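You operate a simulated robot arm through the tools that you are given. There is no shell and no other tool.

Carry out the task below with a simulated robot arm. There is one attempt and no reset: what you move stays moved.

TASK
Grease the hose reel and wind the slack hose in.
Fine: free the catch, three strokes of the grease lever before you wind, reel to its stop, catch tight.

It is judged by the outcome, as a careful person would: the job done as asked, and still so three seconds after it is handed in. It fails if anything else is knocked over, pushed out of place, dropped, spilled or broken.

THE ROBOT
A 7-joint arm with a two-finger parallel gripper on a trunk, on a base that moves. Base frame: it is fixed to the floor where the robot stands at the start and does not move with it; the origin is under the middle of the robot, x ahead of it, y to its left, z up. Readings come in mm, degrees, newtons and seconds.
With the tool pointing down near the work surface it reaches from about 400 to 620 mm from the robot's upright axis, wherever it stands. Its first joint turns from -115.0 to 115.0 degrees. Places, roughly: grease lever [1000, -2000, 900]; hose end [500, -1750, 1000]; hose reel [800, -2000, 1100]; reel catch [600, -2000, 1300]; reel stand [800, -2000, 700]; vent valve [500, -1900, 1100]; wall tap [1000, -2200, 1000]. Payload 3.91 kg.
The TCP is the grasp point between the finger pads, 30 mm short of the fingertips. In the tool frame z runs along the fingers and y along their closing line. The gripper opens to 110 mm. The fingers are 20 mm wide and 10 mm thick; the gripper's body (48 by 112 mm) begins 55 mm behind the TCP.
Orientation is told as [roll, pitch, yaw] about the base's x, y, z axes, in that order, counted from this pose: with the fingers straight down and closing along the base's y, the tool's x points along the base's -x, its y along +y and its z along -z.

THE INTERFACE
- The arm moves only by the tool nudge_tool. Its argument "commands" is one flat list of numbers, 7 for each row, row after row: the shift along the tool's x, y, z in units of 250 mm (1.0 is 250 mm), then the turn, a rotation vector about the tool's x, y, z in units of 45 degrees (1.0 is 45 degrees), then the opening, from 0 (shut) to 1 (fully open). In form: [dx, dy, dz, ax, ay, az, jaw, dx, dy, dz, ax, ay, az, jaw, ...]. A call has 1 to 20 rows; each row is the pose to reach, as a shift and turn from the pose commanded when the call began, along the tool's axes at that moment. A call with a number of a shift or a turn outside -1 to 1 is refused whole. A row lasts 0.2 s, in which the tool goes at most 50 mm and 8.6 degrees; a call with a longer step from one row to the next is refused whole, and so is a gripper value outside its range. A pose out of reach is approached as far as the arm can. The call stops where the force on the tool passes 90 N (or 10 N more than at its start, if that is more) or the arm is blocked; 0.2 s more then pass. The fingers move at their own pace (about 153 mm/s each) and stop on an object; they squeeze with about 28 N. The grip force told is the motor's: it shows also when the fingers shut on nothing. Time passes only in rows, and 0.2 s behind the last, so rows that repeat a pose let the fingers close. It gives the time, the measured TCP pose, the force on the tool (base axes), the opening and the grip force at its end, in the units of the frame above (readings bear some noise), with the torque about the TCP (base axes, N m) and any sound that the robot's microphone picked up.
- Cameras (640 x 400 px; columns grow to the right, rows downward): "scene" is now at [229.7, 167.6, 1245.6]; the picture's right is [-0.36, -0.93, 0.00], its down [-0.23, 0.09, -0.97] and it looks along [0.90, -0.35, -0.25] (base axes); focal length 263 px, centre (320, 200). "wrist" rides on the gripper at [72, 17, -103] in the tool frame; the picture's right is [-0.23, 0.97, 0.00], its down [-0.76, -0.18, -0.62] and it looks along [-0.61, -0.14, 0.78] (tool axes); focal length 222 px, centre (320, 200). There is no depth. A picture from a camera that has moved, and an enlarged one, comes with that camera's place and axes in the base frame and with its lens.
- capture(camera): a new picture of that camera. The clock stands still meanwhile.
- raise_lower(by): slides the trunk up (or, below 0, down) by that many mm; the arm and the scene camera ride with it, the base frame stays. It gives what a move gives, with no picture.
- steer(legs): drives the robot by 1 to 6 legs, each [ahead, left, turn to the left] in mm, mm and degrees, along the robot's own axes; the way and the turn of a leg run together, so that a leg with both is an arc; at most 1500 mm and 180 degrees a leg. The arm and the cameras ride along, it lands a little off, and it stops where it bumps. It gives what a move gives.
- head_to(pan, tilt): turns the head with the scene camera to pan (to the left, within 80 degrees either way) and tilt (down, from -29 to 69), counted from straight ahead of the robot. It gives what a move gives.
- enlarge(camera, box): a new picture of the part [left, top, right, bottom] of that camera's present view, enlarged. The clock stands still meanwhile.
- hand_in(): hands the job in; it is judged then, once.

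Nothing tells you exact positions but the pictures and the camera data. Unless the task says otherwise, let go and move clear before handing in.

The tools are called after "Call:" as name(argument=value, ...) on one line, values as JSON. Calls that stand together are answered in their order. nudge_tool: Moves the arm, as the interface text tells. Its arguments: {"type":"object","properties":{"commands":{"type":"array"}},"required":["commands"]} The other tools are called the same way: raise_lower (by) moves the trunk up or down; steer (legs) drives the base; head_to (pan, tilt) turns the head that bears the scene camera; capture (camera) takes a picture; enlarge (camera, box) takes an enlarged picture of a part of a camera's view; hand_in () hands the job in.

At the start:

```text
t: 0.0
tool_pos: [464.1, 127.4, 1140.9]
ee_rot: [0.0, 0.0, -0.1]
contact_force: [-0.3, 0.5, 0.2]
moment: [-0.02, 0.02, 0.02]
width: 109.7
grasp_force: 0.1
trunk travel left (down, up): [-550.0, 440.0]
robot x, y, heading: [0.2, -0.2, 0.2]
head pan, tilt (commanded): [-21.2, 14.4]
```

scene: 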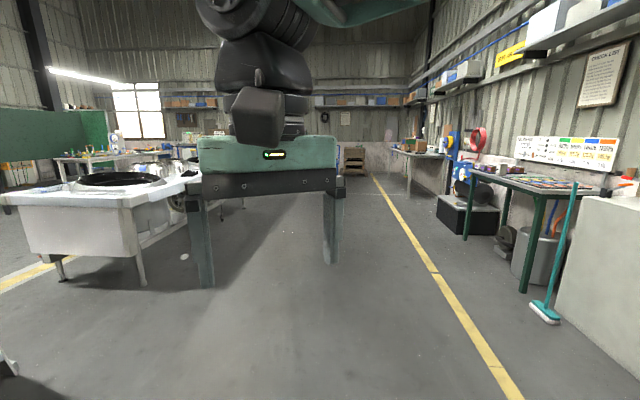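
wrist: 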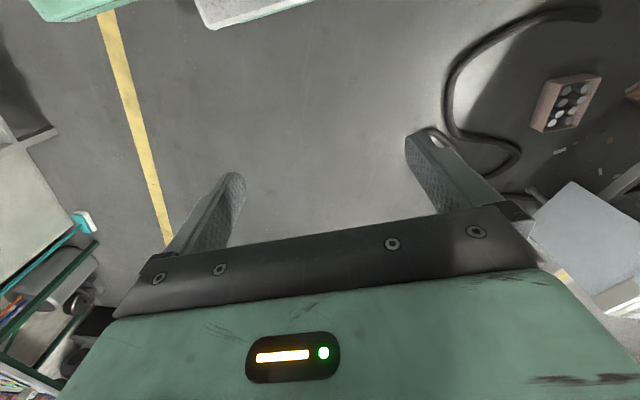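

The workshop is visible ahead of me, but the hose reel should be off to my right at about y = -2000. I'll turn the head right to look for it before I drive.

Call:
head_to(pan=-70, tilt=10)

```text
t: 1.2
tool_pos: [464.9, 126.5, 1140.6]
ee_rot: [0.0, 0.0, -0.1]
contact_force: [-0.7, -0.6, 0.1]
moment: [0.01, 0.01, 0.0]
width: 110.0
grasp_force: 0.1
trunk travel left (down, up): [-550.0, 440.0]
robot x, y, heading: [0.6, 0.3, -0.2]
head pan, tilt (commanded): [-70.0, 10.0]
```

The head is now turned to the right. I'll take a picture to find the reel stand.

Call:
capture(camera="scene")

```text
taken
camera scene: at [174.5, 114.1, 1252.8], right [-0.94, -0.34, 0.0], down [-0.06, 0.16, -0.98], along [0.34, -0.93, -0.17], focal length 263 px, centre (320, 200)
```

scene: 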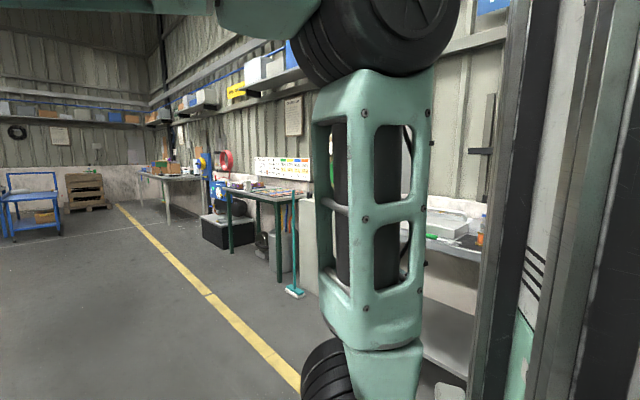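

The arm link blocks the direction of the reel. I'll turn the base about 80° right in place, so the reel area comes ahead of the robot, and look straight ahead.

Call:
steer(legs=[[0, 0, -80]])

Call:
head_to(pan=15, tilt=10)

Call:
capture(camera="scene")

Call:
capture(camera="wrist")

```text
t: 5.0
tool_pos: [206.8, -434.9, 1140.9]
ee_rot: [0.0, 0.0, -80.1]
contact_force: [-0.1, 0.5, -0.1]
moment: [-0.02, -0.05, 0.03]
width: 110.2
grasp_force: 0.0
trunk travel left (down, up): [-550.0, 440.0]
robot x, y, heading: [-1.6, -2.0, -80.1]
head pan, tilt (commanded): [-70.0, 10.0]
```

```text
t: 6.6
tool_pos: [206.2, -435.3, 1140.4]
ee_rot: [0.1, 0.0, -80.0]
contact_force: [0.7, 0.5, 0.1]
moment: [-0.02, 0.03, 0.0]
width: 110.2
grasp_force: 0.2
trunk travel left (down, up): [-550.0, 440.0]
robot x, y, heading: [1.3, 1.4, -79.8]
head pan, tilt (commanded): [15.0, 10.0]
```

```text
taken
camera scene: at [266.5, -191.9, 1252.8], right [-0.91, -0.42, 0.0], down [-0.07, 0.16, -0.98], along [0.42, -0.89, -0.17], focal length 263 px, centre (320, 200)
```

scene: 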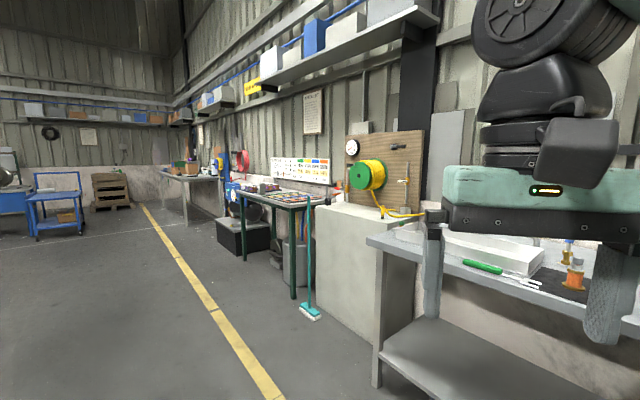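

```text
taken
camera wrist: at [210.8, -360.9, 1243.8], right [1.0, -0.05, 0.0], down [-0.04, -0.78, 0.62], along [-0.03, -0.62, -0.78], focal length 222 px, centre (320, 200)
```

wrist: 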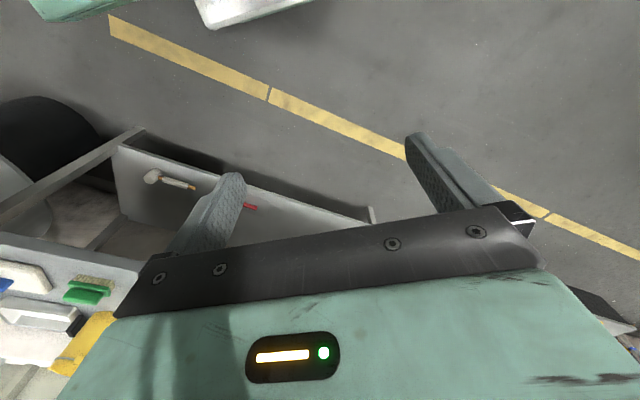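

I see the reel now: a yellow hose on a green drum, mounted on a wooden board above a grey block stand, with a gauge, a catch and a lever around it. I'll enlarge that area.

Call:
enlarge(camera="scene", box=[320, 120, 440, 225])

```text
3.81 times, centred on (380, 172) of scene
camera zoom: at [266.5, -191.9, 1252.8], right [-0.91, -0.42, 0.0], down [-0.07, 0.16, -0.98], along [0.42, -0.89, -0.17], focal length 1002 px, centre (91, 305)
```

zoom: 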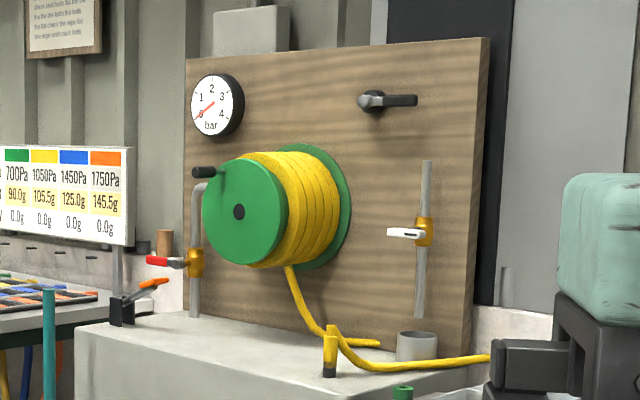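

The reel sits on a board facing +y. The crank handle is on the green disc, the black catch lever is upper right, and the orange grease lever is on the stand at left. Next to it are a red-handled wall tap and a white-handled vent valve, which I'll leave alone. I'll drive nearer and face the board squarely for a better look.

Call:
steer(legs=[[870, 700, -10]])

Call:
head_to(pan=0, tilt=15)

Call:
capture(camera="scene")

```text
t: 12.2
tool_pos: [927.8, -1227.7, 1141.2]
ee_rot: [0.0, 0.0, -88.6]
contact_force: [-0.8, 1.0, 0.2]
moment: [0.02, -0.02, 0.0]
width: 109.9
grasp_force: 0.0
trunk travel left (down, up): [-550.0, 440.0]
robot x, y, heading: [789.6, -764.5, -88.5]
head pan, tilt (commanded): [15.0, 10.0]
```

```text
t: 13.0
tool_pos: [928.6, -1226.9, 1140.6]
ee_rot: [0.0, 0.0, -88.6]
contact_force: [-0.5, -0.1, 0.3]
moment: [0.04, 0.01, 0.0]
width: 110.2
grasp_force: 0.1
trunk travel left (down, up): [-550.0, 440.0]
robot x, y, heading: [787.1, -767.0, -88.7]
head pan, tilt (commanded): [0.0, 15.0]
```

```text
taken
camera scene: at [1000.1, -999.9, 1244.7], right [-1.0, -0.03, 0.0], down [-0.01, 0.26, -0.97], along [0.02, -0.97, -0.26], focal length 263 px, centre (320, 200)
```

scene: 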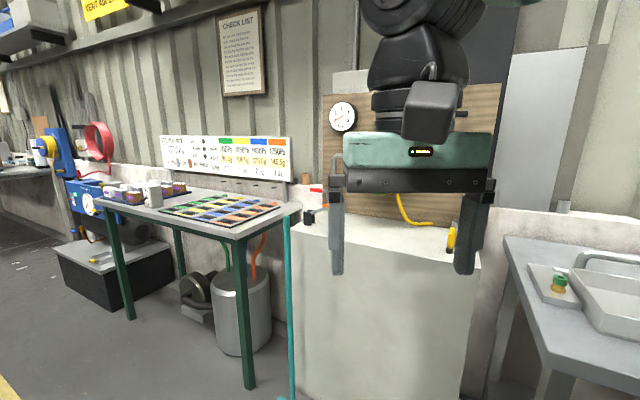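

The gripper hides the reel from this spot. There's a check list on the wall, so I'll read it and also zoom in on what I can see of the board.

Call:
enlarge(camera="scene", box=[215, 0, 271, 100])

Call:
enlarge(camera="scene", box=[280, 70, 520, 270])

```text
4.00 times, centred on (243, 50) of scene
camera zoom: at [1000.1, -999.9, 1244.7], right [-1.0, -0.03, 0.0], down [-0.01, 0.26, -0.97], along [0.02, -0.97, -0.26], focal length 1053 px, centre (628, 800)
```

zoom: 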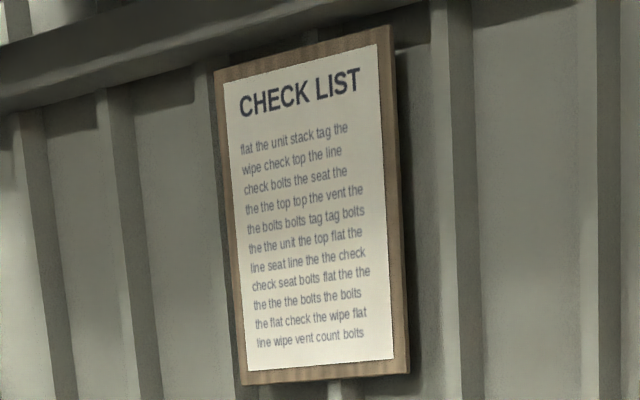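

```text
2.00 times, centred on (400, 170) of scene
camera zoom: at [1000.1, -999.9, 1244.7], right [-1.0, -0.03, 0.0], down [-0.01, 0.26, -0.97], along [0.02, -0.97, -0.26], focal length 526 px, centre (160, 260)
```

zoom: 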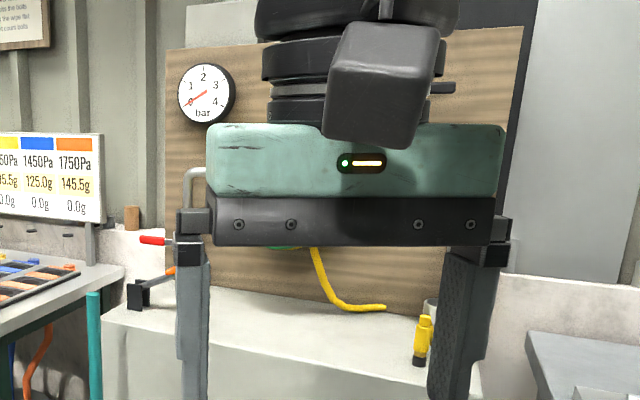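

The gauge needle sits at 0, and the check list is gibberish. I'll swing the tool to the robot's right so the scene camera gets a clear view of the reel.

Call:
nudge_tool(commands=[0, -0.19, 0, 0, 0, 0, 1, 0, -0.38, 0, 0, 0, 0, 1, 0, -0.57, 0, 0, 0, 0, 1, 0, -0.76, 0, 0, 0, 0, 1, 0, -0.95, 0, 0, 0, 0, 1])

Call:
nudge_tool(commands=[0, -0.19, 0, 0, 0, 0, 1, 0, -0.38, 0, 0, 0, 0, 1, 0, -0.57, 0, 0, 0, 0, 1])

Call:
capture(camera="scene")

```text
t: 14.2
tool_pos: [693.4, -1248.3, 1123.6]
ee_rot: [0.0, 0.0, -88.5]
contact_force: [1.1, 0.2, 0.4]
moment: [0.01, 0.04, -0.04]
width: 110.0
grasp_force: 0.1
out of reach, approached as far as the arm can: row 4, 5
trunk travel left (down, up): [-550.0, 440.0]
robot x, y, heading: [786.9, -764.6, -88.7]
head pan, tilt (commanded): [0.0, 15.0]
```

```text
t: 15.0
tool_pos: [550.4, -1251.6, 1123.6]
ee_rot: [0.0, 0.1, -88.4]
contact_force: [1.0, 0.1, 0.3]
moment: [-0.03, 0.01, 0.01]
width: 110.2
grasp_force: 0.1
trunk travel left (down, up): [-550.0, 440.0]
robot x, y, heading: [791.6, -766.1, -88.5]
head pan, tilt (commanded): [0.0, 15.0]
```

```text
taken
camera scene: at [1000.3, -999.7, 1244.7], right [-1.0, -0.03, 0.0], down [-0.01, 0.26, -0.97], along [0.02, -0.97, -0.26], focal length 263 px, centre (320, 200)
```

scene: 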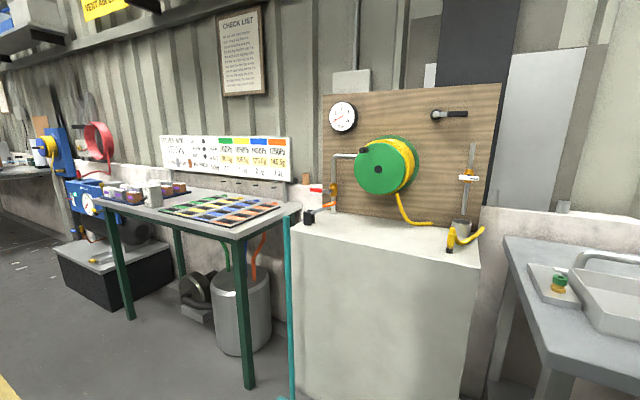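

Now the reel is clear. I'll enlarge it in two steps.

Call:
enlarge(camera="scene", box=[280, 80, 500, 260])

Call:
enlarge(camera="scene", box=[295, 170, 355, 230])

Call:
enlarge(camera="scene", box=[415, 90, 485, 140])

Call:
enlarge(camera="scene", box=[340, 125, 430, 205])

Call:
enlarge(camera="scene", box=[390, 180, 490, 260])

```text
2.22 times, centred on (390, 170) of scene
camera zoom: at [1000.3, -999.7, 1244.7], right [-1.0, -0.03, 0.0], down [-0.01, 0.26, -0.97], along [0.02, -0.97, -0.26], focal length 585 px, centre (164, 267)
```

zoom: 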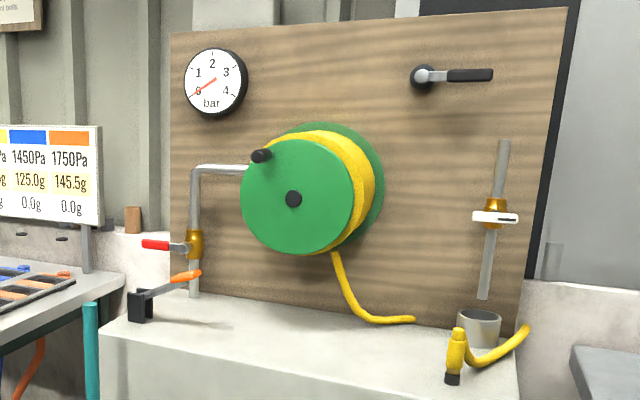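

```text
6.67 times, centred on (325, 200) of scene
camera zoom: at [1000.3, -999.7, 1244.7], right [-1.0, -0.03, 0.0], down [-0.01, 0.26, -0.97], along [0.02, -0.97, -0.26], focal length 1754 px, centre (287, 200)
```

zoom: 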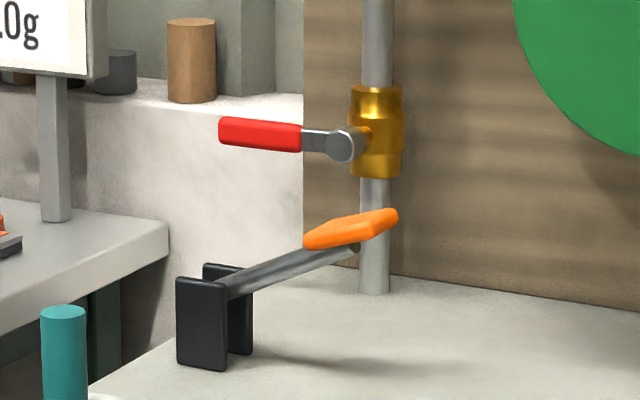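

```text
8.00 times, centred on (450, 115) of scene
camera zoom: at [1000.3, -999.7, 1244.7], right [-1.0, -0.03, 0.0], down [-0.01, 0.26, -0.97], along [0.02, -0.97, -0.26], focal length 2105 px, centre (-720, 880)
```

zoom: 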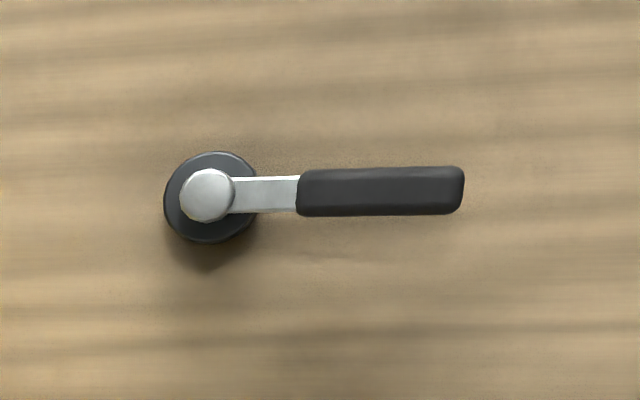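

```text
5.00 times, centred on (385, 165) of scene
camera zoom: at [1000.3, -999.7, 1244.7], right [-1.0, -0.03, 0.0], down [-0.01, 0.26, -0.97], along [0.02, -0.97, -0.26], focal length 1316 px, centre (-5, 375)
```

zoom: 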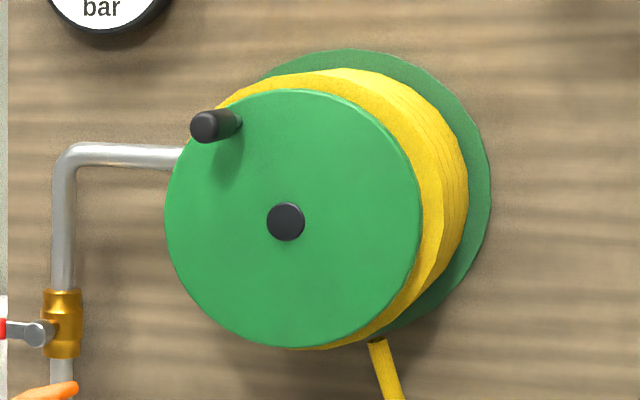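

```text
5.00 times, centred on (440, 220) of scene
camera zoom: at [1000.3, -999.7, 1244.7], right [-1.0, -0.03, 0.0], down [-0.01, 0.26, -0.97], along [0.02, -0.97, -0.26], focal length 1316 px, centre (-280, 100)
```

zoom: 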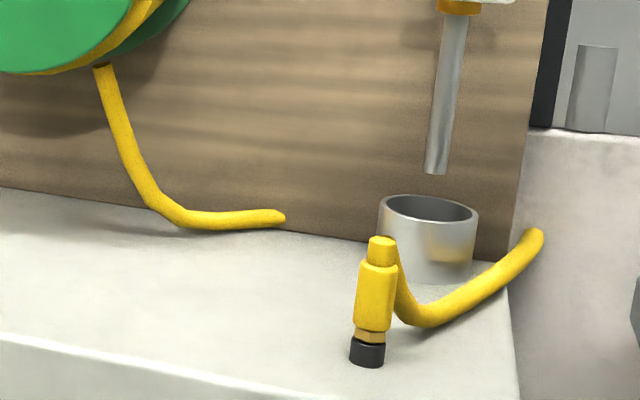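

From the two views I worked out the layout:
- **Board:** it's yawed about 24°, with its normal along (0.40, 0.92).
- **Reel hub:** (804, -2000, 1099).
- **Crank handle:** about 86 mm from the hub axis, at 11 o'clock.
- **Catch knob:** (584, -2063, 1300), with its lever pointing right.
- **Grease lever tip:** (959, -2039, 957).

I'll turn to face the board squarely and shift sideways, but stay well back for now.

Call:
steer(legs=[[0, 0, -25], [0, 537, 0], [150, 0, 0]])

Call:
head_to(pan=0, tilt=15)

Call:
capture(camera="scene")

```text
t: 20.3
tool_pos: [792.4, -1451.5, 1123.3]
ee_rot: [0.0, 0.0, -112.8]
contact_force: [0.5, -0.2, 1.0]
moment: [0.0, 0.02, 0.01]
width: 110.3
grasp_force: 0.0
trunk travel left (down, up): [-550.0, 440.0]
robot x, y, heading: [1210.6, -1112.2, -113.1]
head pan, tilt (commanded): [0.0, 15.0]
```

```text
t: 20.9
tool_pos: [792.3, -1451.5, 1123.1]
ee_rot: [0.0, -0.1, -112.9]
contact_force: [-0.4, -0.1, -0.3]
moment: [0.02, -0.02, 0.0]
width: 110.0
grasp_force: 0.1
trunk travel left (down, up): [-550.0, 440.0]
robot x, y, heading: [1209.9, -1105.0, -112.8]
head pan, tilt (commanded): [0.0, 15.0]
```

```text
taken
camera scene: at [1307.2, -1407.5, 1244.7], right [-0.92, 0.39, 0.0], down [0.1, 0.24, -0.97], along [-0.38, -0.89, -0.26], focal length 263 px, centre (320, 200)
```

scene: 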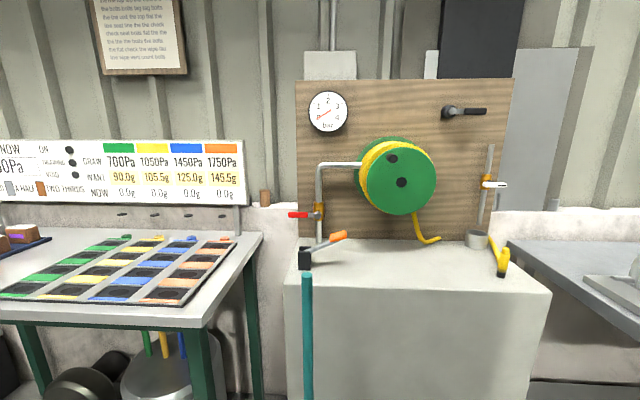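

I'm square to the board now. I'll zoom in to refine the positions.

Call:
enlarge(camera="scene", box=[285, 70, 445, 170])

Call:
enlarge(camera="scene", box=[340, 130, 460, 205])

Call:
enlarge(camera="scene", box=[280, 195, 376, 275])

Call:
enlarge(camera="scene", box=[400, 170, 550, 290])

Call:
enlarge(camera="scene", box=[430, 90, 510, 140])

```text
4.00 times, centred on (365, 120) of scene
camera zoom: at [1307.2, -1407.5, 1244.7], right [-0.92, 0.39, 0.0], down [0.1, 0.24, -0.97], along [-0.38, -0.89, -0.26], focal length 1053 px, centre (140, 520)
```

zoom: 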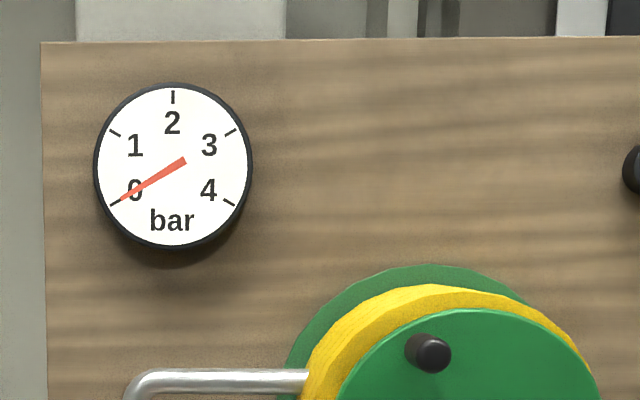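

```text
5.33 times, centred on (400, 168) of scene
camera zoom: at [1307.2, -1407.5, 1244.7], right [-0.92, 0.39, 0.0], down [0.1, 0.24, -0.97], along [-0.38, -0.89, -0.26], focal length 1404 px, centre (-107, 373)
```

zoom: 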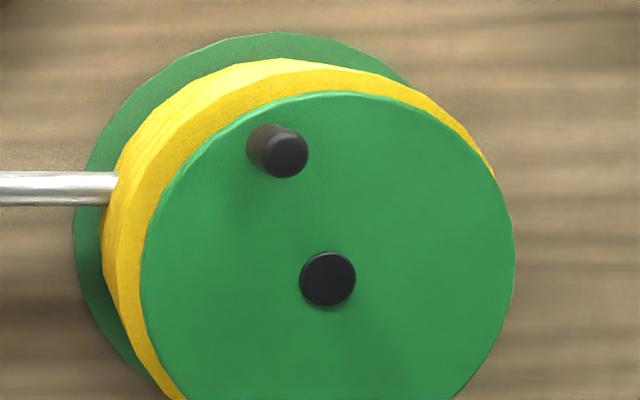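

```text
5.00 times, centred on (328, 235) of scene
camera zoom: at [1307.2, -1407.5, 1244.7], right [-0.92, 0.39, 0.0], down [0.1, 0.24, -0.97], along [-0.38, -0.89, -0.26], focal length 1316 px, centre (280, 25)
```

zoom: 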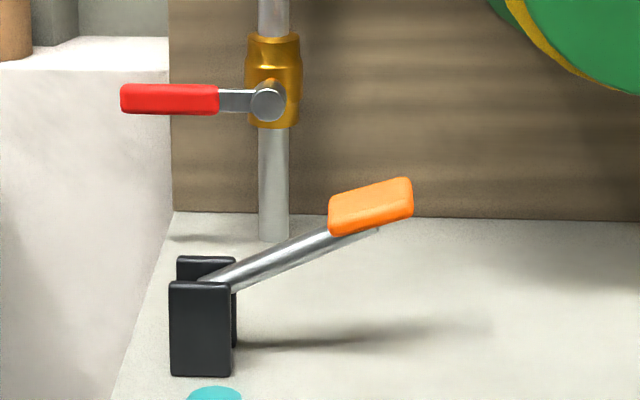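

```text
3.33 times, centred on (475, 230) of scene
camera zoom: at [1307.2, -1407.5, 1244.7], right [-0.92, 0.39, 0.0], down [0.1, 0.24, -0.97], along [-0.38, -0.89, -0.26], focal length 877 px, centre (-197, 100)
```

zoom: 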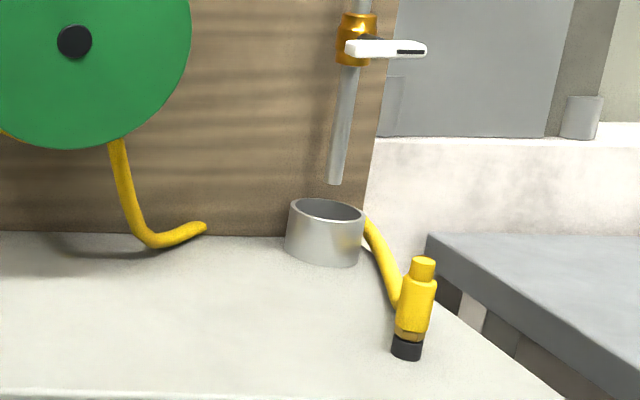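

```text
8.00 times, centred on (470, 115) of scene
camera zoom: at [1307.2, -1407.5, 1244.7], right [-0.92, 0.39, 0.0], down [0.1, 0.24, -0.97], along [-0.38, -0.89, -0.26], focal length 2105 px, centre (-880, 880)
```

zoom: 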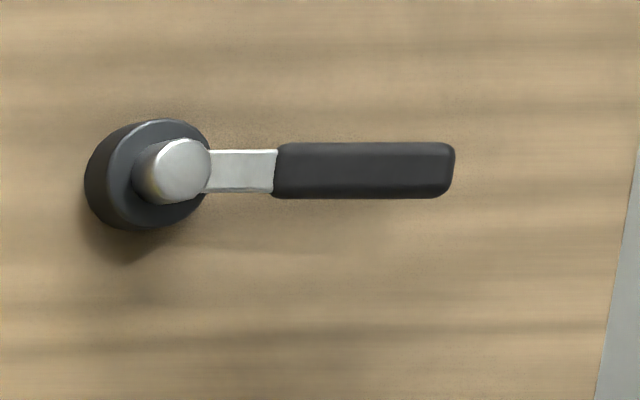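

The gauge reads 0, and the refined numbers agree with the first ones. There's open space here, so I'll tip the tool from pointing down to pointing at the board in two 45° steps.

Call:
nudge_tool(commands=[-0.07, 0, 0, 0, -0.167, 0, 1, -0.14, 0, 0, 0, -0.333, 0, 1, -0.21, 0, 0, 0, -0.5, 0, 1, -0.28, 0, 0, 0, -0.667, 0, 1, -0.35, 0, 0, 0, -0.833, 0, 1, -0.4, 0, 0, 0, -1, 0, 1])

Call:
nudge_tool(commands=[0, 0, 0, 0, -0.167, 0, 1, 0, 0, 0, 0, -0.333, 0, 1, 0, 0, 0, 0, -0.5, 0, 1, 0, 0, 0, 0, -0.667, 0, 1, 0, 0, 0, 0, -0.833, 0, 1, 0, 0, 0, 0, -1, 0, 1])

Call:
capture(camera="wrist")

Call:
capture(camera="scene")

```text
t: 22.3
tool_pos: [753.1, -1542.2, 1123.4]
ee_rot: [-0.1, -45.1, -112.9]
contact_force: [-0.4, -0.9, 0.2]
moment: [-0.01, 0.01, 0.0]
width: 109.8
grasp_force: 0.1
trunk travel left (down, up): [-550.0, 440.0]
robot x, y, heading: [1208.5, -1108.6, -112.9]
head pan, tilt (commanded): [0.0, 15.0]
```

```text
t: 23.7
tool_pos: [730.9, -1552.7, 1142.0]
ee_rot: [-93.9, -89.9, -18.9]
contact_force: [0.3, 0.4, 0.2]
moment: [0.03, 0.02, -0.01]
width: 109.8
grasp_force: 0.1
out of reach, approached as far as the arm can: row 1, 2, 3, 4, 5, 6
trunk travel left (down, up): [-550.0, 440.0]
robot x, y, heading: [1211.9, -1103.3, -112.6]
head pan, tilt (commanded): [0.0, 15.0]
```

```text
taken
camera wrist: at [786.3, -1464.7, 1070.0], right [0.9, -0.38, 0.23], down [0.08, 0.64, 0.76], along [-0.43, -0.67, 0.61], focal length 222 px, centre (320, 200)
```

wrist: 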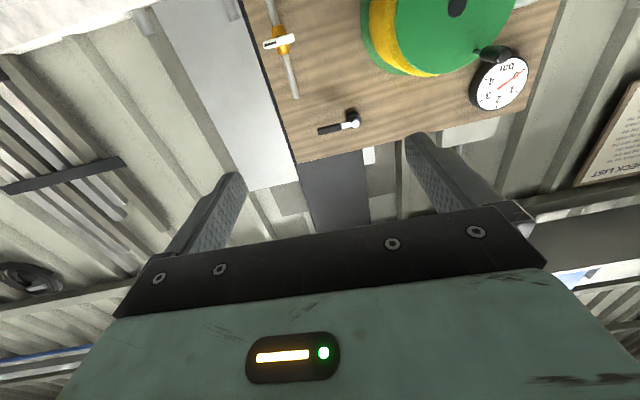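

```text
taken
camera scene: at [1307.4, -1407.3, 1244.7], right [-0.92, 0.39, 0.0], down [0.1, 0.24, -0.97], along [-0.38, -0.89, -0.26], focal length 263 px, centre (320, 200)
```

scene: 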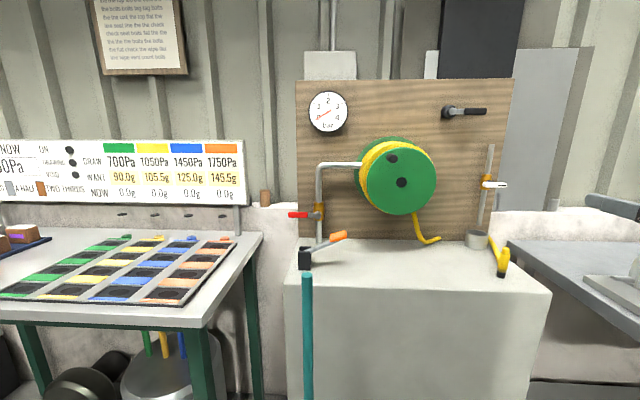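

The tool now points at the board. I'll roll it 90° so the fingers close vertically and the wrist camera ends up on the left, extending slightly as I go.

Call:
nudge_tool(commands=[0, 0, 0.07, 0, 0, 0.167, 1, 0, 0, 0.14, 0, 0, 0.333, 1, 0, 0, 0.2, 0, 0, 0.5, 1, 0, 0, 0.2, 0, 0, 0.667, 1, 0, 0, 0.2, 0, 0, 0.833, 1, 0, 0, 0.2, 0, 0, 1, 1])

Call:
nudge_tool(commands=[0, 0, 0, 0, 0, 0.167, 1, 0, 0, 0, 0, 0, 0.333, 1, 0, 0, 0, 0, 0, 0.5, 1, 0, 0, 0, 0, 0, 0.667, 1, 0, 0, 0, 0, 0, 0.833, 1, 0, 0, 0, 0, 0, 1, 1])

Call:
capture(camera="wrist")

```text
t: 25.1
tool_pos: [712.4, -1599.7, 1143.2]
ee_rot: [90.0, -44.9, 157.0]
contact_force: [-0.7, 0.5, -0.1]
moment: [-0.02, 0.0, 0.01]
width: 109.9
grasp_force: 0.0
trunk travel left (down, up): [-550.0, 440.0]
robot x, y, heading: [1210.1, -1108.2, -112.8]
head pan, tilt (commanded): [0.0, 15.0]
```

```text
t: 26.5
tool_pos: [712.1, -1598.4, 1141.5]
ee_rot: [90.0, 0.1, 157.1]
contact_force: [-0.1, -0.3, 0.5]
moment: [0.0, -0.01, 0.0]
width: 109.9
grasp_force: 0.0
trunk travel left (down, up): [-550.0, 440.0]
robot x, y, heading: [1204.2, -1109.6, -113.1]
head pan, tilt (commanded): [0.0, 15.0]
```

```text
taken
camera wrist: at [819.8, -1532.9, 1158.8], right [-0.21, 0.09, 0.97], down [-0.46, 0.87, -0.18], along [-0.86, -0.48, -0.14], focal length 222 px, centre (320, 200)
```

wrist: 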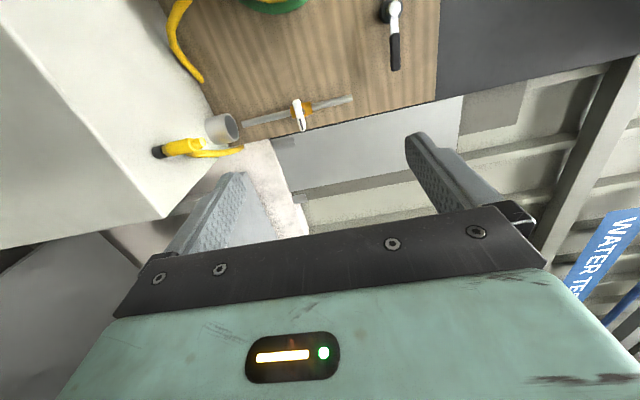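

The tool is where I want it: x left, y up, z toward the board. Before I go in, I'll look down at the base footprint and the space in front of the stand.

Call:
head_to(pan=-10, tilt=65)

Call:
capture(camera="scene")

```text
t: 27.6
tool_pos: [712.6, -1599.8, 1141.5]
ee_rot: [90.0, -0.1, 157.0]
contact_force: [0.4, 0.4, 0.8]
moment: [0.06, 0.0, -0.01]
width: 110.2
grasp_force: 0.0
trunk travel left (down, up): [-550.0, 440.0]
robot x, y, heading: [1211.8, -1107.8, -113.0]
head pan, tilt (commanded): [-10.0, 65.0]
```

```text
taken
camera scene: at [1310.5, -1372.4, 1172.9], right [-0.84, 0.54, 0.0], down [0.49, 0.76, -0.42], along [-0.23, -0.36, -0.91], focal length 263 px, centre (320, 200)
```

scene: 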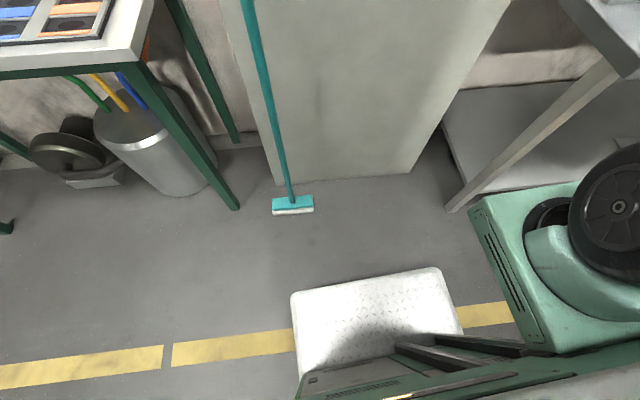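

The base reaches about 320 mm ahead of its centre and 300 mm to each side. A broom stands in front of the stand at left, and the bench leg is at right. I'd like to stay back clear of both, so I'll test how far the arm reaches with the tool level.

Call:
nudge_tool(commands=[0, 0, 0.15, 0, 0, 0, 1, 0, 0, 0.3, 0, 0, 0, 1, 0, 0, 0.45, 0, 0, 0, 1, 0, 0, 0.6, 0, 0, 0, 1])

Call:
head_to(pan=0, tilt=15)

Call:
capture(camera="scene")

```text
t: 28.6
tool_pos: [652.3, -1736.3, 1143.0]
ee_rot: [89.9, 0.0, 157.0]
contact_force: [0.7, -0.5, 1.1]
moment: [0.02, 0.01, 0.01]
width: 109.9
grasp_force: 0.0
trunk travel left (down, up): [-550.0, 440.0]
robot x, y, heading: [1209.4, -1105.9, -112.9]
head pan, tilt (commanded): [-10.0, 65.0]
```

```text
t: 29.8
tool_pos: [653.2, -1736.1, 1142.4]
ee_rot: [90.0, 0.0, 157.1]
contact_force: [0.0, 0.7, 0.0]
moment: [0.0, 0.0, -0.03]
width: 110.0
grasp_force: 0.1
trunk travel left (down, up): [-550.0, 440.0]
robot x, y, heading: [1209.2, -1107.5, -113.0]
head pan, tilt (commanded): [0.0, 15.0]
```

```text
taken
camera scene: at [1307.1, -1407.5, 1244.6], right [-0.92, 0.39, 0.0], down [0.1, 0.24, -0.97], along [-0.38, -0.89, -0.26], focal length 263 px, centre (320, 200)
```

scene: 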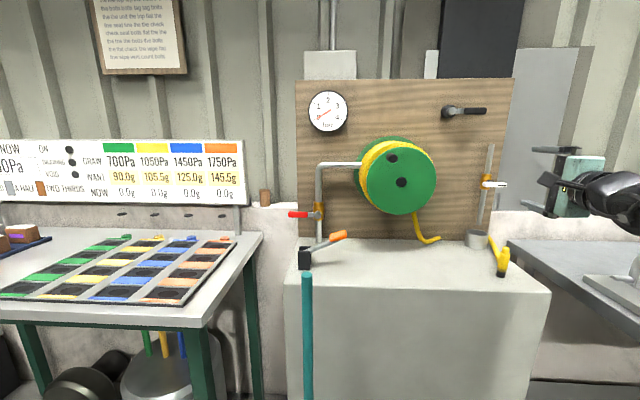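

The arm reaches at least 800 mm ahead, so I can work from a spot that clears the broom. I'll retract, raise the trunk to catch height, then drive about 312 mm forward.

Call:
nudge_tool(commands=[0, 0, -0.2, 0, 0, 0, 1, 0, 0, -0.4, 0, 0, 0, 1, 0, 0, -0.6, 0, 0, 0, 1])

Call:
raise_lower(by=157)

Call:
steer(legs=[[305, 0, 0]])

Call:
head_to(pan=-15, tilt=20)

Call:
capture(camera="scene")

Call:
capture(camera="wrist")

```text
t: 30.6
tool_pos: [709.8, -1600.4, 1141.9]
ee_rot: [90.0, 0.1, 157.1]
contact_force: [-0.1, -0.6, 0.1]
moment: [-0.05, 0.01, 0.03]
width: 109.9
grasp_force: 0.2
trunk travel left (down, up): [-550.0, 440.0]
robot x, y, heading: [1211.8, -1106.2, -113.2]
head pan, tilt (commanded): [0.0, 15.0]
```

```text
t: 32.4
tool_pos: [710.8, -1600.6, 1298.7]
ee_rot: [90.1, 0.1, 157.1]
contact_force: [-0.3, -0.9, -0.6]
moment: [0.03, 0.02, 0.05]
width: 110.1
grasp_force: 0.0
trunk travel left (down, up): [-707.0, 283.0]
robot x, y, heading: [1207.1, -1108.0, -112.9]
head pan, tilt (commanded): [0.0, 15.0]
```

```text
t: 34.5
tool_pos: [588.5, -1868.7, 1300.5]
ee_rot: [90.0, 0.1, 156.6]
contact_force: [-0.2, 0.1, 0.1]
moment: [-0.01, 0.01, 0.0]
width: 110.0
grasp_force: 0.0
trunk travel left (down, up): [-707.0, 283.0]
robot x, y, heading: [1095.2, -1382.4, -113.4]
head pan, tilt (commanded): [0.0, 15.0]
```

```text
t: 35.2
tool_pos: [589.1, -1869.1, 1299.2]
ee_rot: [90.0, -0.1, 156.7]
contact_force: [-0.3, 0.0, 0.4]
moment: [-0.01, -0.01, 0.0]
width: 110.0
grasp_force: 0.1
trunk travel left (down, up): [-707.0, 283.0]
robot x, y, heading: [1087.1, -1380.4, -113.5]
head pan, tilt (commanded): [-15.0, 20.0]
```

```text
taken
camera scene: at [1166.8, -1668.9, 1393.6], right [-0.78, 0.62, 0.0], down [0.21, 0.27, -0.94], along [-0.58, -0.74, -0.34], focal length 263 px, centre (320, 200)
```

scene: 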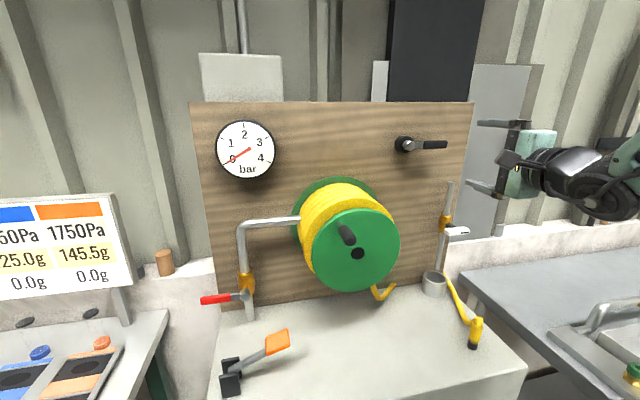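

```text
taken
camera wrist: at [696.3, -1803.4, 1315.5], right [-0.21, 0.09, 0.97], down [-0.45, 0.87, -0.18], along [-0.87, -0.48, -0.14], focal length 222 px, centre (320, 200)
```

wrist: 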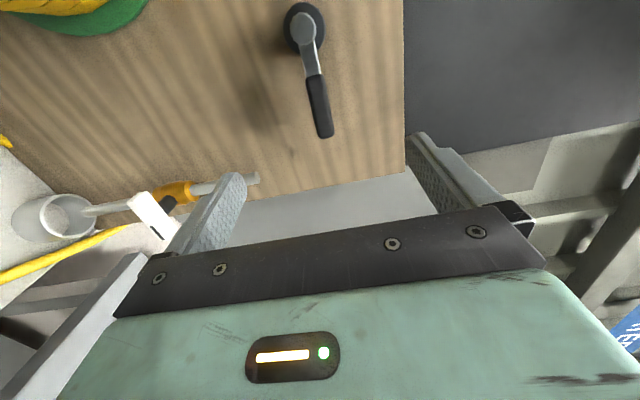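

The catch lever is right ahead of the tool: the knob is about 72 mm left of the grasp point, and the grip runs from roughly 29 mm left to 39 mm right of it. I'll advance 130 mm and look again.

Call:
nudge_tool(commands=[-0.01, 0, 0.14, 0, 0, 0, 1, -0.02, 0, 0.28, 0, 0, 0, 1, -0.02, -0.005, 0.4, 0, 0, 0, 1, -0.02, -0.008, 0.52, 0, 0, 0, 1])

Call:
capture(camera="wrist")

Call:
enlarge(camera="scene", box=[370, 90, 540, 220])

```text
t: 36.2
tool_pos: [533.3, -1986.2, 1299.2]
ee_rot: [89.9, 0.0, 156.5]
contact_force: [0.7, 1.4, 0.1]
moment: [0.0, 0.0, 0.0]
width: 109.9
grasp_force: 0.0
trunk travel left (down, up): [-707.0, 283.0]
robot x, y, heading: [1092.0, -1380.0, -113.4]
head pan, tilt (commanded): [-15.0, 20.0]
```

```text
taken
camera wrist: at [640.6, -1921.3, 1314.8], right [-0.21, 0.09, 0.97], down [-0.45, 0.87, -0.18], along [-0.87, -0.48, -0.14], focal length 222 px, centre (320, 200)
```

wrist: 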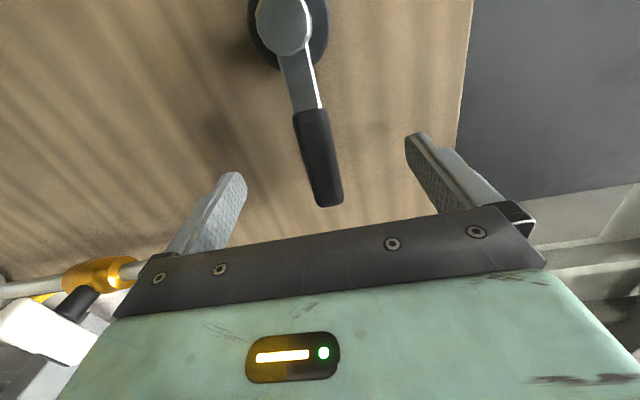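

```text
3.08 times, centred on (455, 155) of scene
camera zoom: at [1166.8, -1668.5, 1393.6], right [-0.78, 0.62, 0.0], down [0.21, 0.27, -0.94], along [-0.58, -0.74, -0.34], focal length 810 px, centre (-95, 338)
```

zoom: 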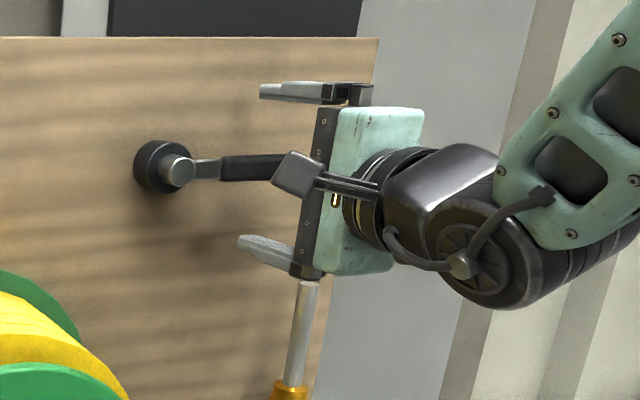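

The fingers straddle the lever's height, and the lever is slightly ahead of the grasp point. I'll advance another 25 mm, watch the force, and check again.

Call:
nudge_tool(commands=[0, 0, 0.04, 0, 0, 0, 1, 0, 0, 0.08, 0, 0, 0, 1, 0, 0, 0.1, 0, 0, 0, 1])

Call:
capture(camera="wrist")

Call:
enlarge(camera="scene", box=[390, 90, 490, 190])

```text
t: 37.0
tool_pos: [521.4, -2009.0, 1297.8]
ee_rot: [89.9, -0.1, 156.6]
contact_force: [0.1, -0.1, -0.6]
moment: [0.03, 0.0, 0.01]
width: 109.8
grasp_force: 0.1
trunk travel left (down, up): [-707.0, 283.0]
robot x, y, heading: [1089.7, -1377.3, -113.6]
head pan, tilt (commanded): [-15.0, 20.0]
```

```text
taken
camera wrist: at [629.8, -1944.2, 1313.9], right [-0.21, 0.09, 0.97], down [-0.45, 0.87, -0.18], along [-0.87, -0.48, -0.14], focal length 222 px, centre (320, 200)
```

wrist: 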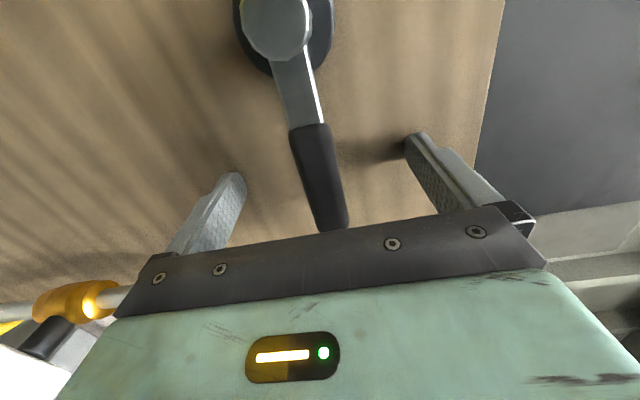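

```text
4.00 times, centred on (440, 140) of scene
camera zoom: at [1166.7, -1668.8, 1393.6], right [-0.78, 0.62, 0.0], down [0.21, 0.27, -0.94], along [-0.58, -0.74, -0.34], focal length 1053 px, centre (-160, 440)
```

zoom: 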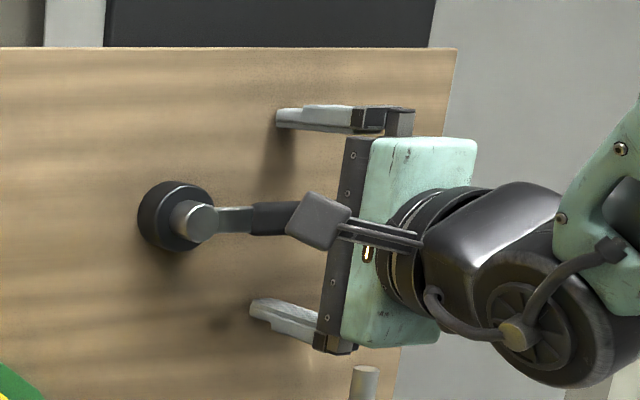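

No contact yet. The wrist and scene views together put the lever's front about 17 mm ahead of the grasp point, so I'll creep in another 14 mm.

Call:
nudge_tool(commands=[0, 0, 0.02, 0, 0, 0, 1, 0, 0, 0.04, 0, 0, 0, 1, 0, 0, 0.056, 0, 0, 0, 1])

Call:
capture(camera="wrist")

Call:
enlarge(camera="scene", box=[390, 90, 490, 190])

```text
t: 37.7
tool_pos: [522.3, -2009.4, 1297.1]
ee_rot: [90.0, -0.1, 156.4]
contact_force: [30.7, 42.7, 1.8]
moment: [-1.53, 0.88, -0.2]
width: 109.9
grasp_force: 0.0
trunk travel left (down, up): [-707.0, 283.0]
robot x, y, heading: [1095.6, -1377.3, -113.4]
head pan, tilt (commanded): [-15.0, 20.0]
stopped in row 3: the force on the tool passed its limit at 99 N (the readings are from after the stop); the commanded pose is now the measured one
```

```text
taken
camera wrist: at [629.8, -1944.5, 1314.0], right [-0.21, 0.09, 0.97], down [-0.45, 0.88, -0.18], along [-0.87, -0.47, -0.14], focal length 222 px, centre (320, 200)
```

wrist: 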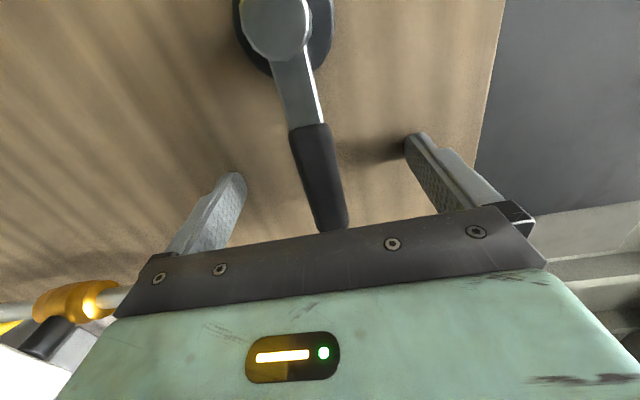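

```text
4.00 times, centred on (440, 140) of scene
camera zoom: at [1169.7, -1664.3, 1394.3], right [-0.78, 0.62, 0.0], down [0.21, 0.27, -0.94], along [-0.59, -0.74, -0.34], focal length 1053 px, centre (-160, 440)
```

zoom: 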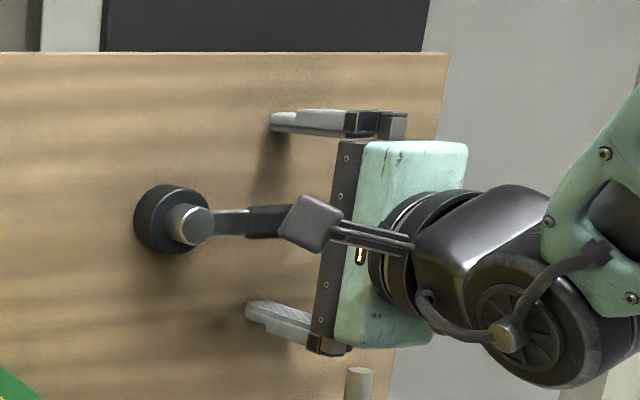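

The fingertips touched the board, so the board is nearer than I estimated and the lever is already between the fingers. I'll back off about 9 mm to clear the board, then close on the lever.

Call:
nudge_tool(commands=[0, 0, -0.02, 0, 0, 0, 1, 0, 0, -0.036, 0, 0, 0, 1])

Call:
capture(camera="wrist")

```text
t: 38.3
tool_pos: [522.3, -2007.7, 1293.7]
ee_rot: [89.4, 0.1, 156.4]
contact_force: [0.6, 1.2, -0.5]
moment: [-0.03, -0.02, 0.03]
width: 110.0
grasp_force: 0.1
trunk travel left (down, up): [-707.0, 283.0]
robot x, y, heading: [1094.2, -1382.4, -113.6]
head pan, tilt (commanded): [-15.0, 20.0]
```

```text
taken
camera wrist: at [629.4, -1941.8, 1310.0], right [-0.21, 0.08, 0.97], down [-0.45, 0.88, -0.17], along [-0.87, -0.47, -0.15], focal length 222 px, centre (320, 200)
```

wrist: 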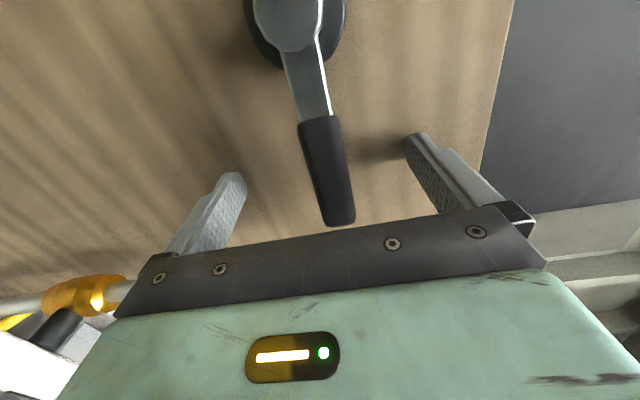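

Contact is released. I'll centre on the lever by going a little up, left and 6 mm back, then close the fingers on it.

Call:
nudge_tool(commands=[0.03, 0.024, -0.024, 0, 0, 0, 1, 0.03, 0.024, -0.024, 0, 0, 0, 0.6, 0.03, 0.024, -0.024, 0, 0, 0, 0.3, 0.03, 0.024, -0.024, 0, 0, 0, 0.0, 0.03, 0.024, -0.024, 0, 0, 0, 0.0, 0.03, 0.024, -0.024, 0, 0, 0, 0.0])

Call:
capture(camera="wrist")

Call:
enlarge(camera="scene", box=[390, 90, 490, 190])

```text
t: 39.7
tool_pos: [531.4, -2002.9, 1300.0]
ee_rot: [89.6, 0.0, 156.4]
contact_force: [-2.6, -2.4, 4.1]
moment: [-0.23, 0.12, -0.11]
width: 21.1
grasp_force: 44.9
trunk travel left (down, up): [-707.0, 283.0]
robot x, y, heading: [1090.6, -1381.4, -113.5]
head pan, tilt (commanded): [-15.0, 20.0]
```

```text
taken
camera wrist: at [639.3, -1938.6, 1317.0], right [-0.21, 0.09, 0.97], down [-0.45, 0.88, -0.18], along [-0.87, -0.47, -0.15], focal length 222 px, centre (320, 200)
```

wrist: 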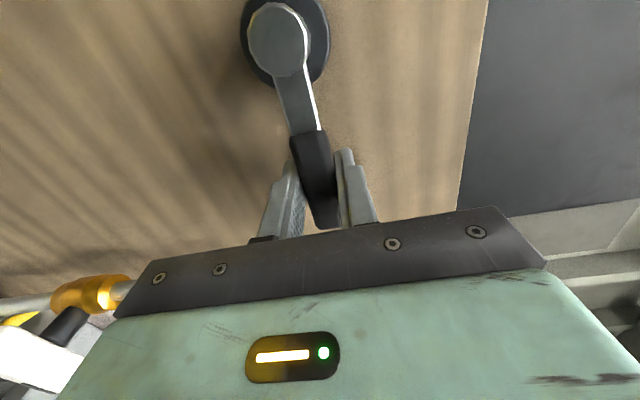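

```text
4.00 times, centred on (440, 140) of scene
camera zoom: at [1167.2, -1667.9, 1393.6], right [-0.78, 0.62, 0.0], down [0.21, 0.27, -0.94], along [-0.58, -0.74, -0.34], focal length 1053 px, centre (-160, 440)
```

zoom: 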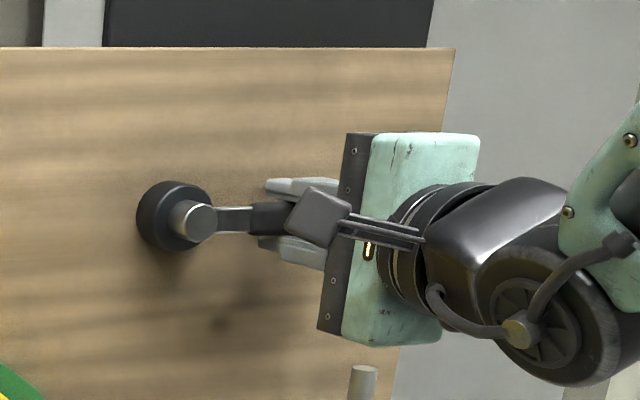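

I have the lever gripped at 21 mm wide, and the pivot is about 71 mm to its left. I don't know which way frees it, so I'll try a gentle 10° swing upward about the pivot and read the forces.

Call:
nudge_tool(commands=[0.001, 0.0248, 0, 0, 0, -0.111, 0, 0.0043, 0.0493, 0, 0, 0, -0.222, 0])

```text
t: 40.3
tool_pos: [533.0, -2005.6, 1312.0]
ee_rot: [89.6, -9.9, 156.4]
contact_force: [-7.3, -4.5, 5.0]
moment: [-0.11, -0.5, -0.05]
width: 21.1
grasp_force: 44.9
trunk travel left (down, up): [-707.0, 283.0]
robot x, y, heading: [1094.1, -1380.1, -113.5]
head pan, tilt (commanded): [-15.0, 20.0]
```

It swung up with hardly any resistance. I'll check the picture to confirm the lever really followed.

Call:
capture(camera="wrist")

Call:
enlarge(camera="scene", box=[390, 90, 490, 190])

```text
taken
camera wrist: at [642.0, -1939.8, 1316.3], right [-0.05, 0.02, 1.0], down [-0.47, 0.88, -0.04], along [-0.88, -0.47, -0.04], focal length 222 px, centre (320, 200)
```

wrist: 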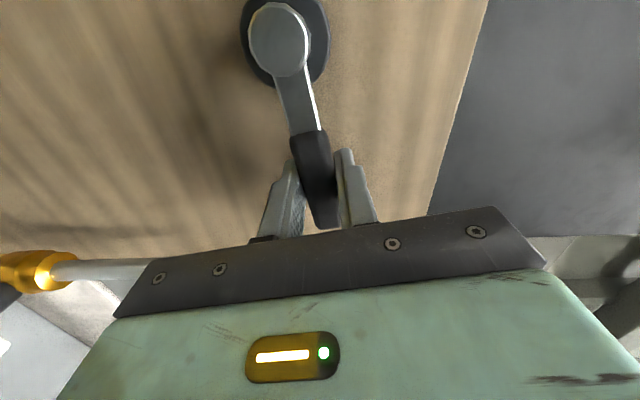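

```text
4.00 times, centred on (440, 140) of scene
camera zoom: at [1166.7, -1668.1, 1393.5], right [-0.78, 0.62, 0.0], down [0.21, 0.27, -0.94], along [-0.58, -0.74, -0.34], focal length 1053 px, centre (-160, 440)
```

zoom: 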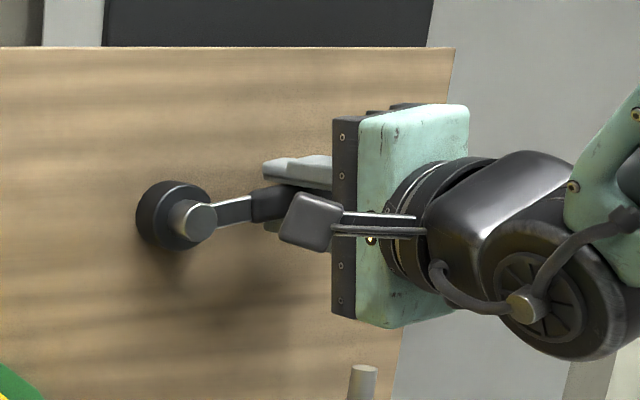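

The lever followed the tool and turns upward freely. I'll keep going in 20° steps, watching for the stop.

Call:
nudge_tool(commands=[0.0011, 0.0248, 0, 0, 0, -0.111, 0, 0.0043, 0.0493, 0, 0, 0, -0.222, 0, 0.0097, 0.0735, 0, 0, 0, -0.333, 0, 0.0171, 0.0971, 0, 0, 0, -0.444, 0])

```text
t: 41.3
tool_pos: [540.6, -2007.4, 1334.1]
ee_rot: [89.7, -30.0, 156.6]
contact_force: [-12.9, -9.0, 10.4]
moment: [0.44, -0.81, 0.58]
width: 20.9
grasp_force: 45.0
trunk travel left (down, up): [-707.0, 283.0]
robot x, y, heading: [1096.8, -1380.4, -113.5]
head pan, tilt (commanded): [-15.0, 20.0]
```

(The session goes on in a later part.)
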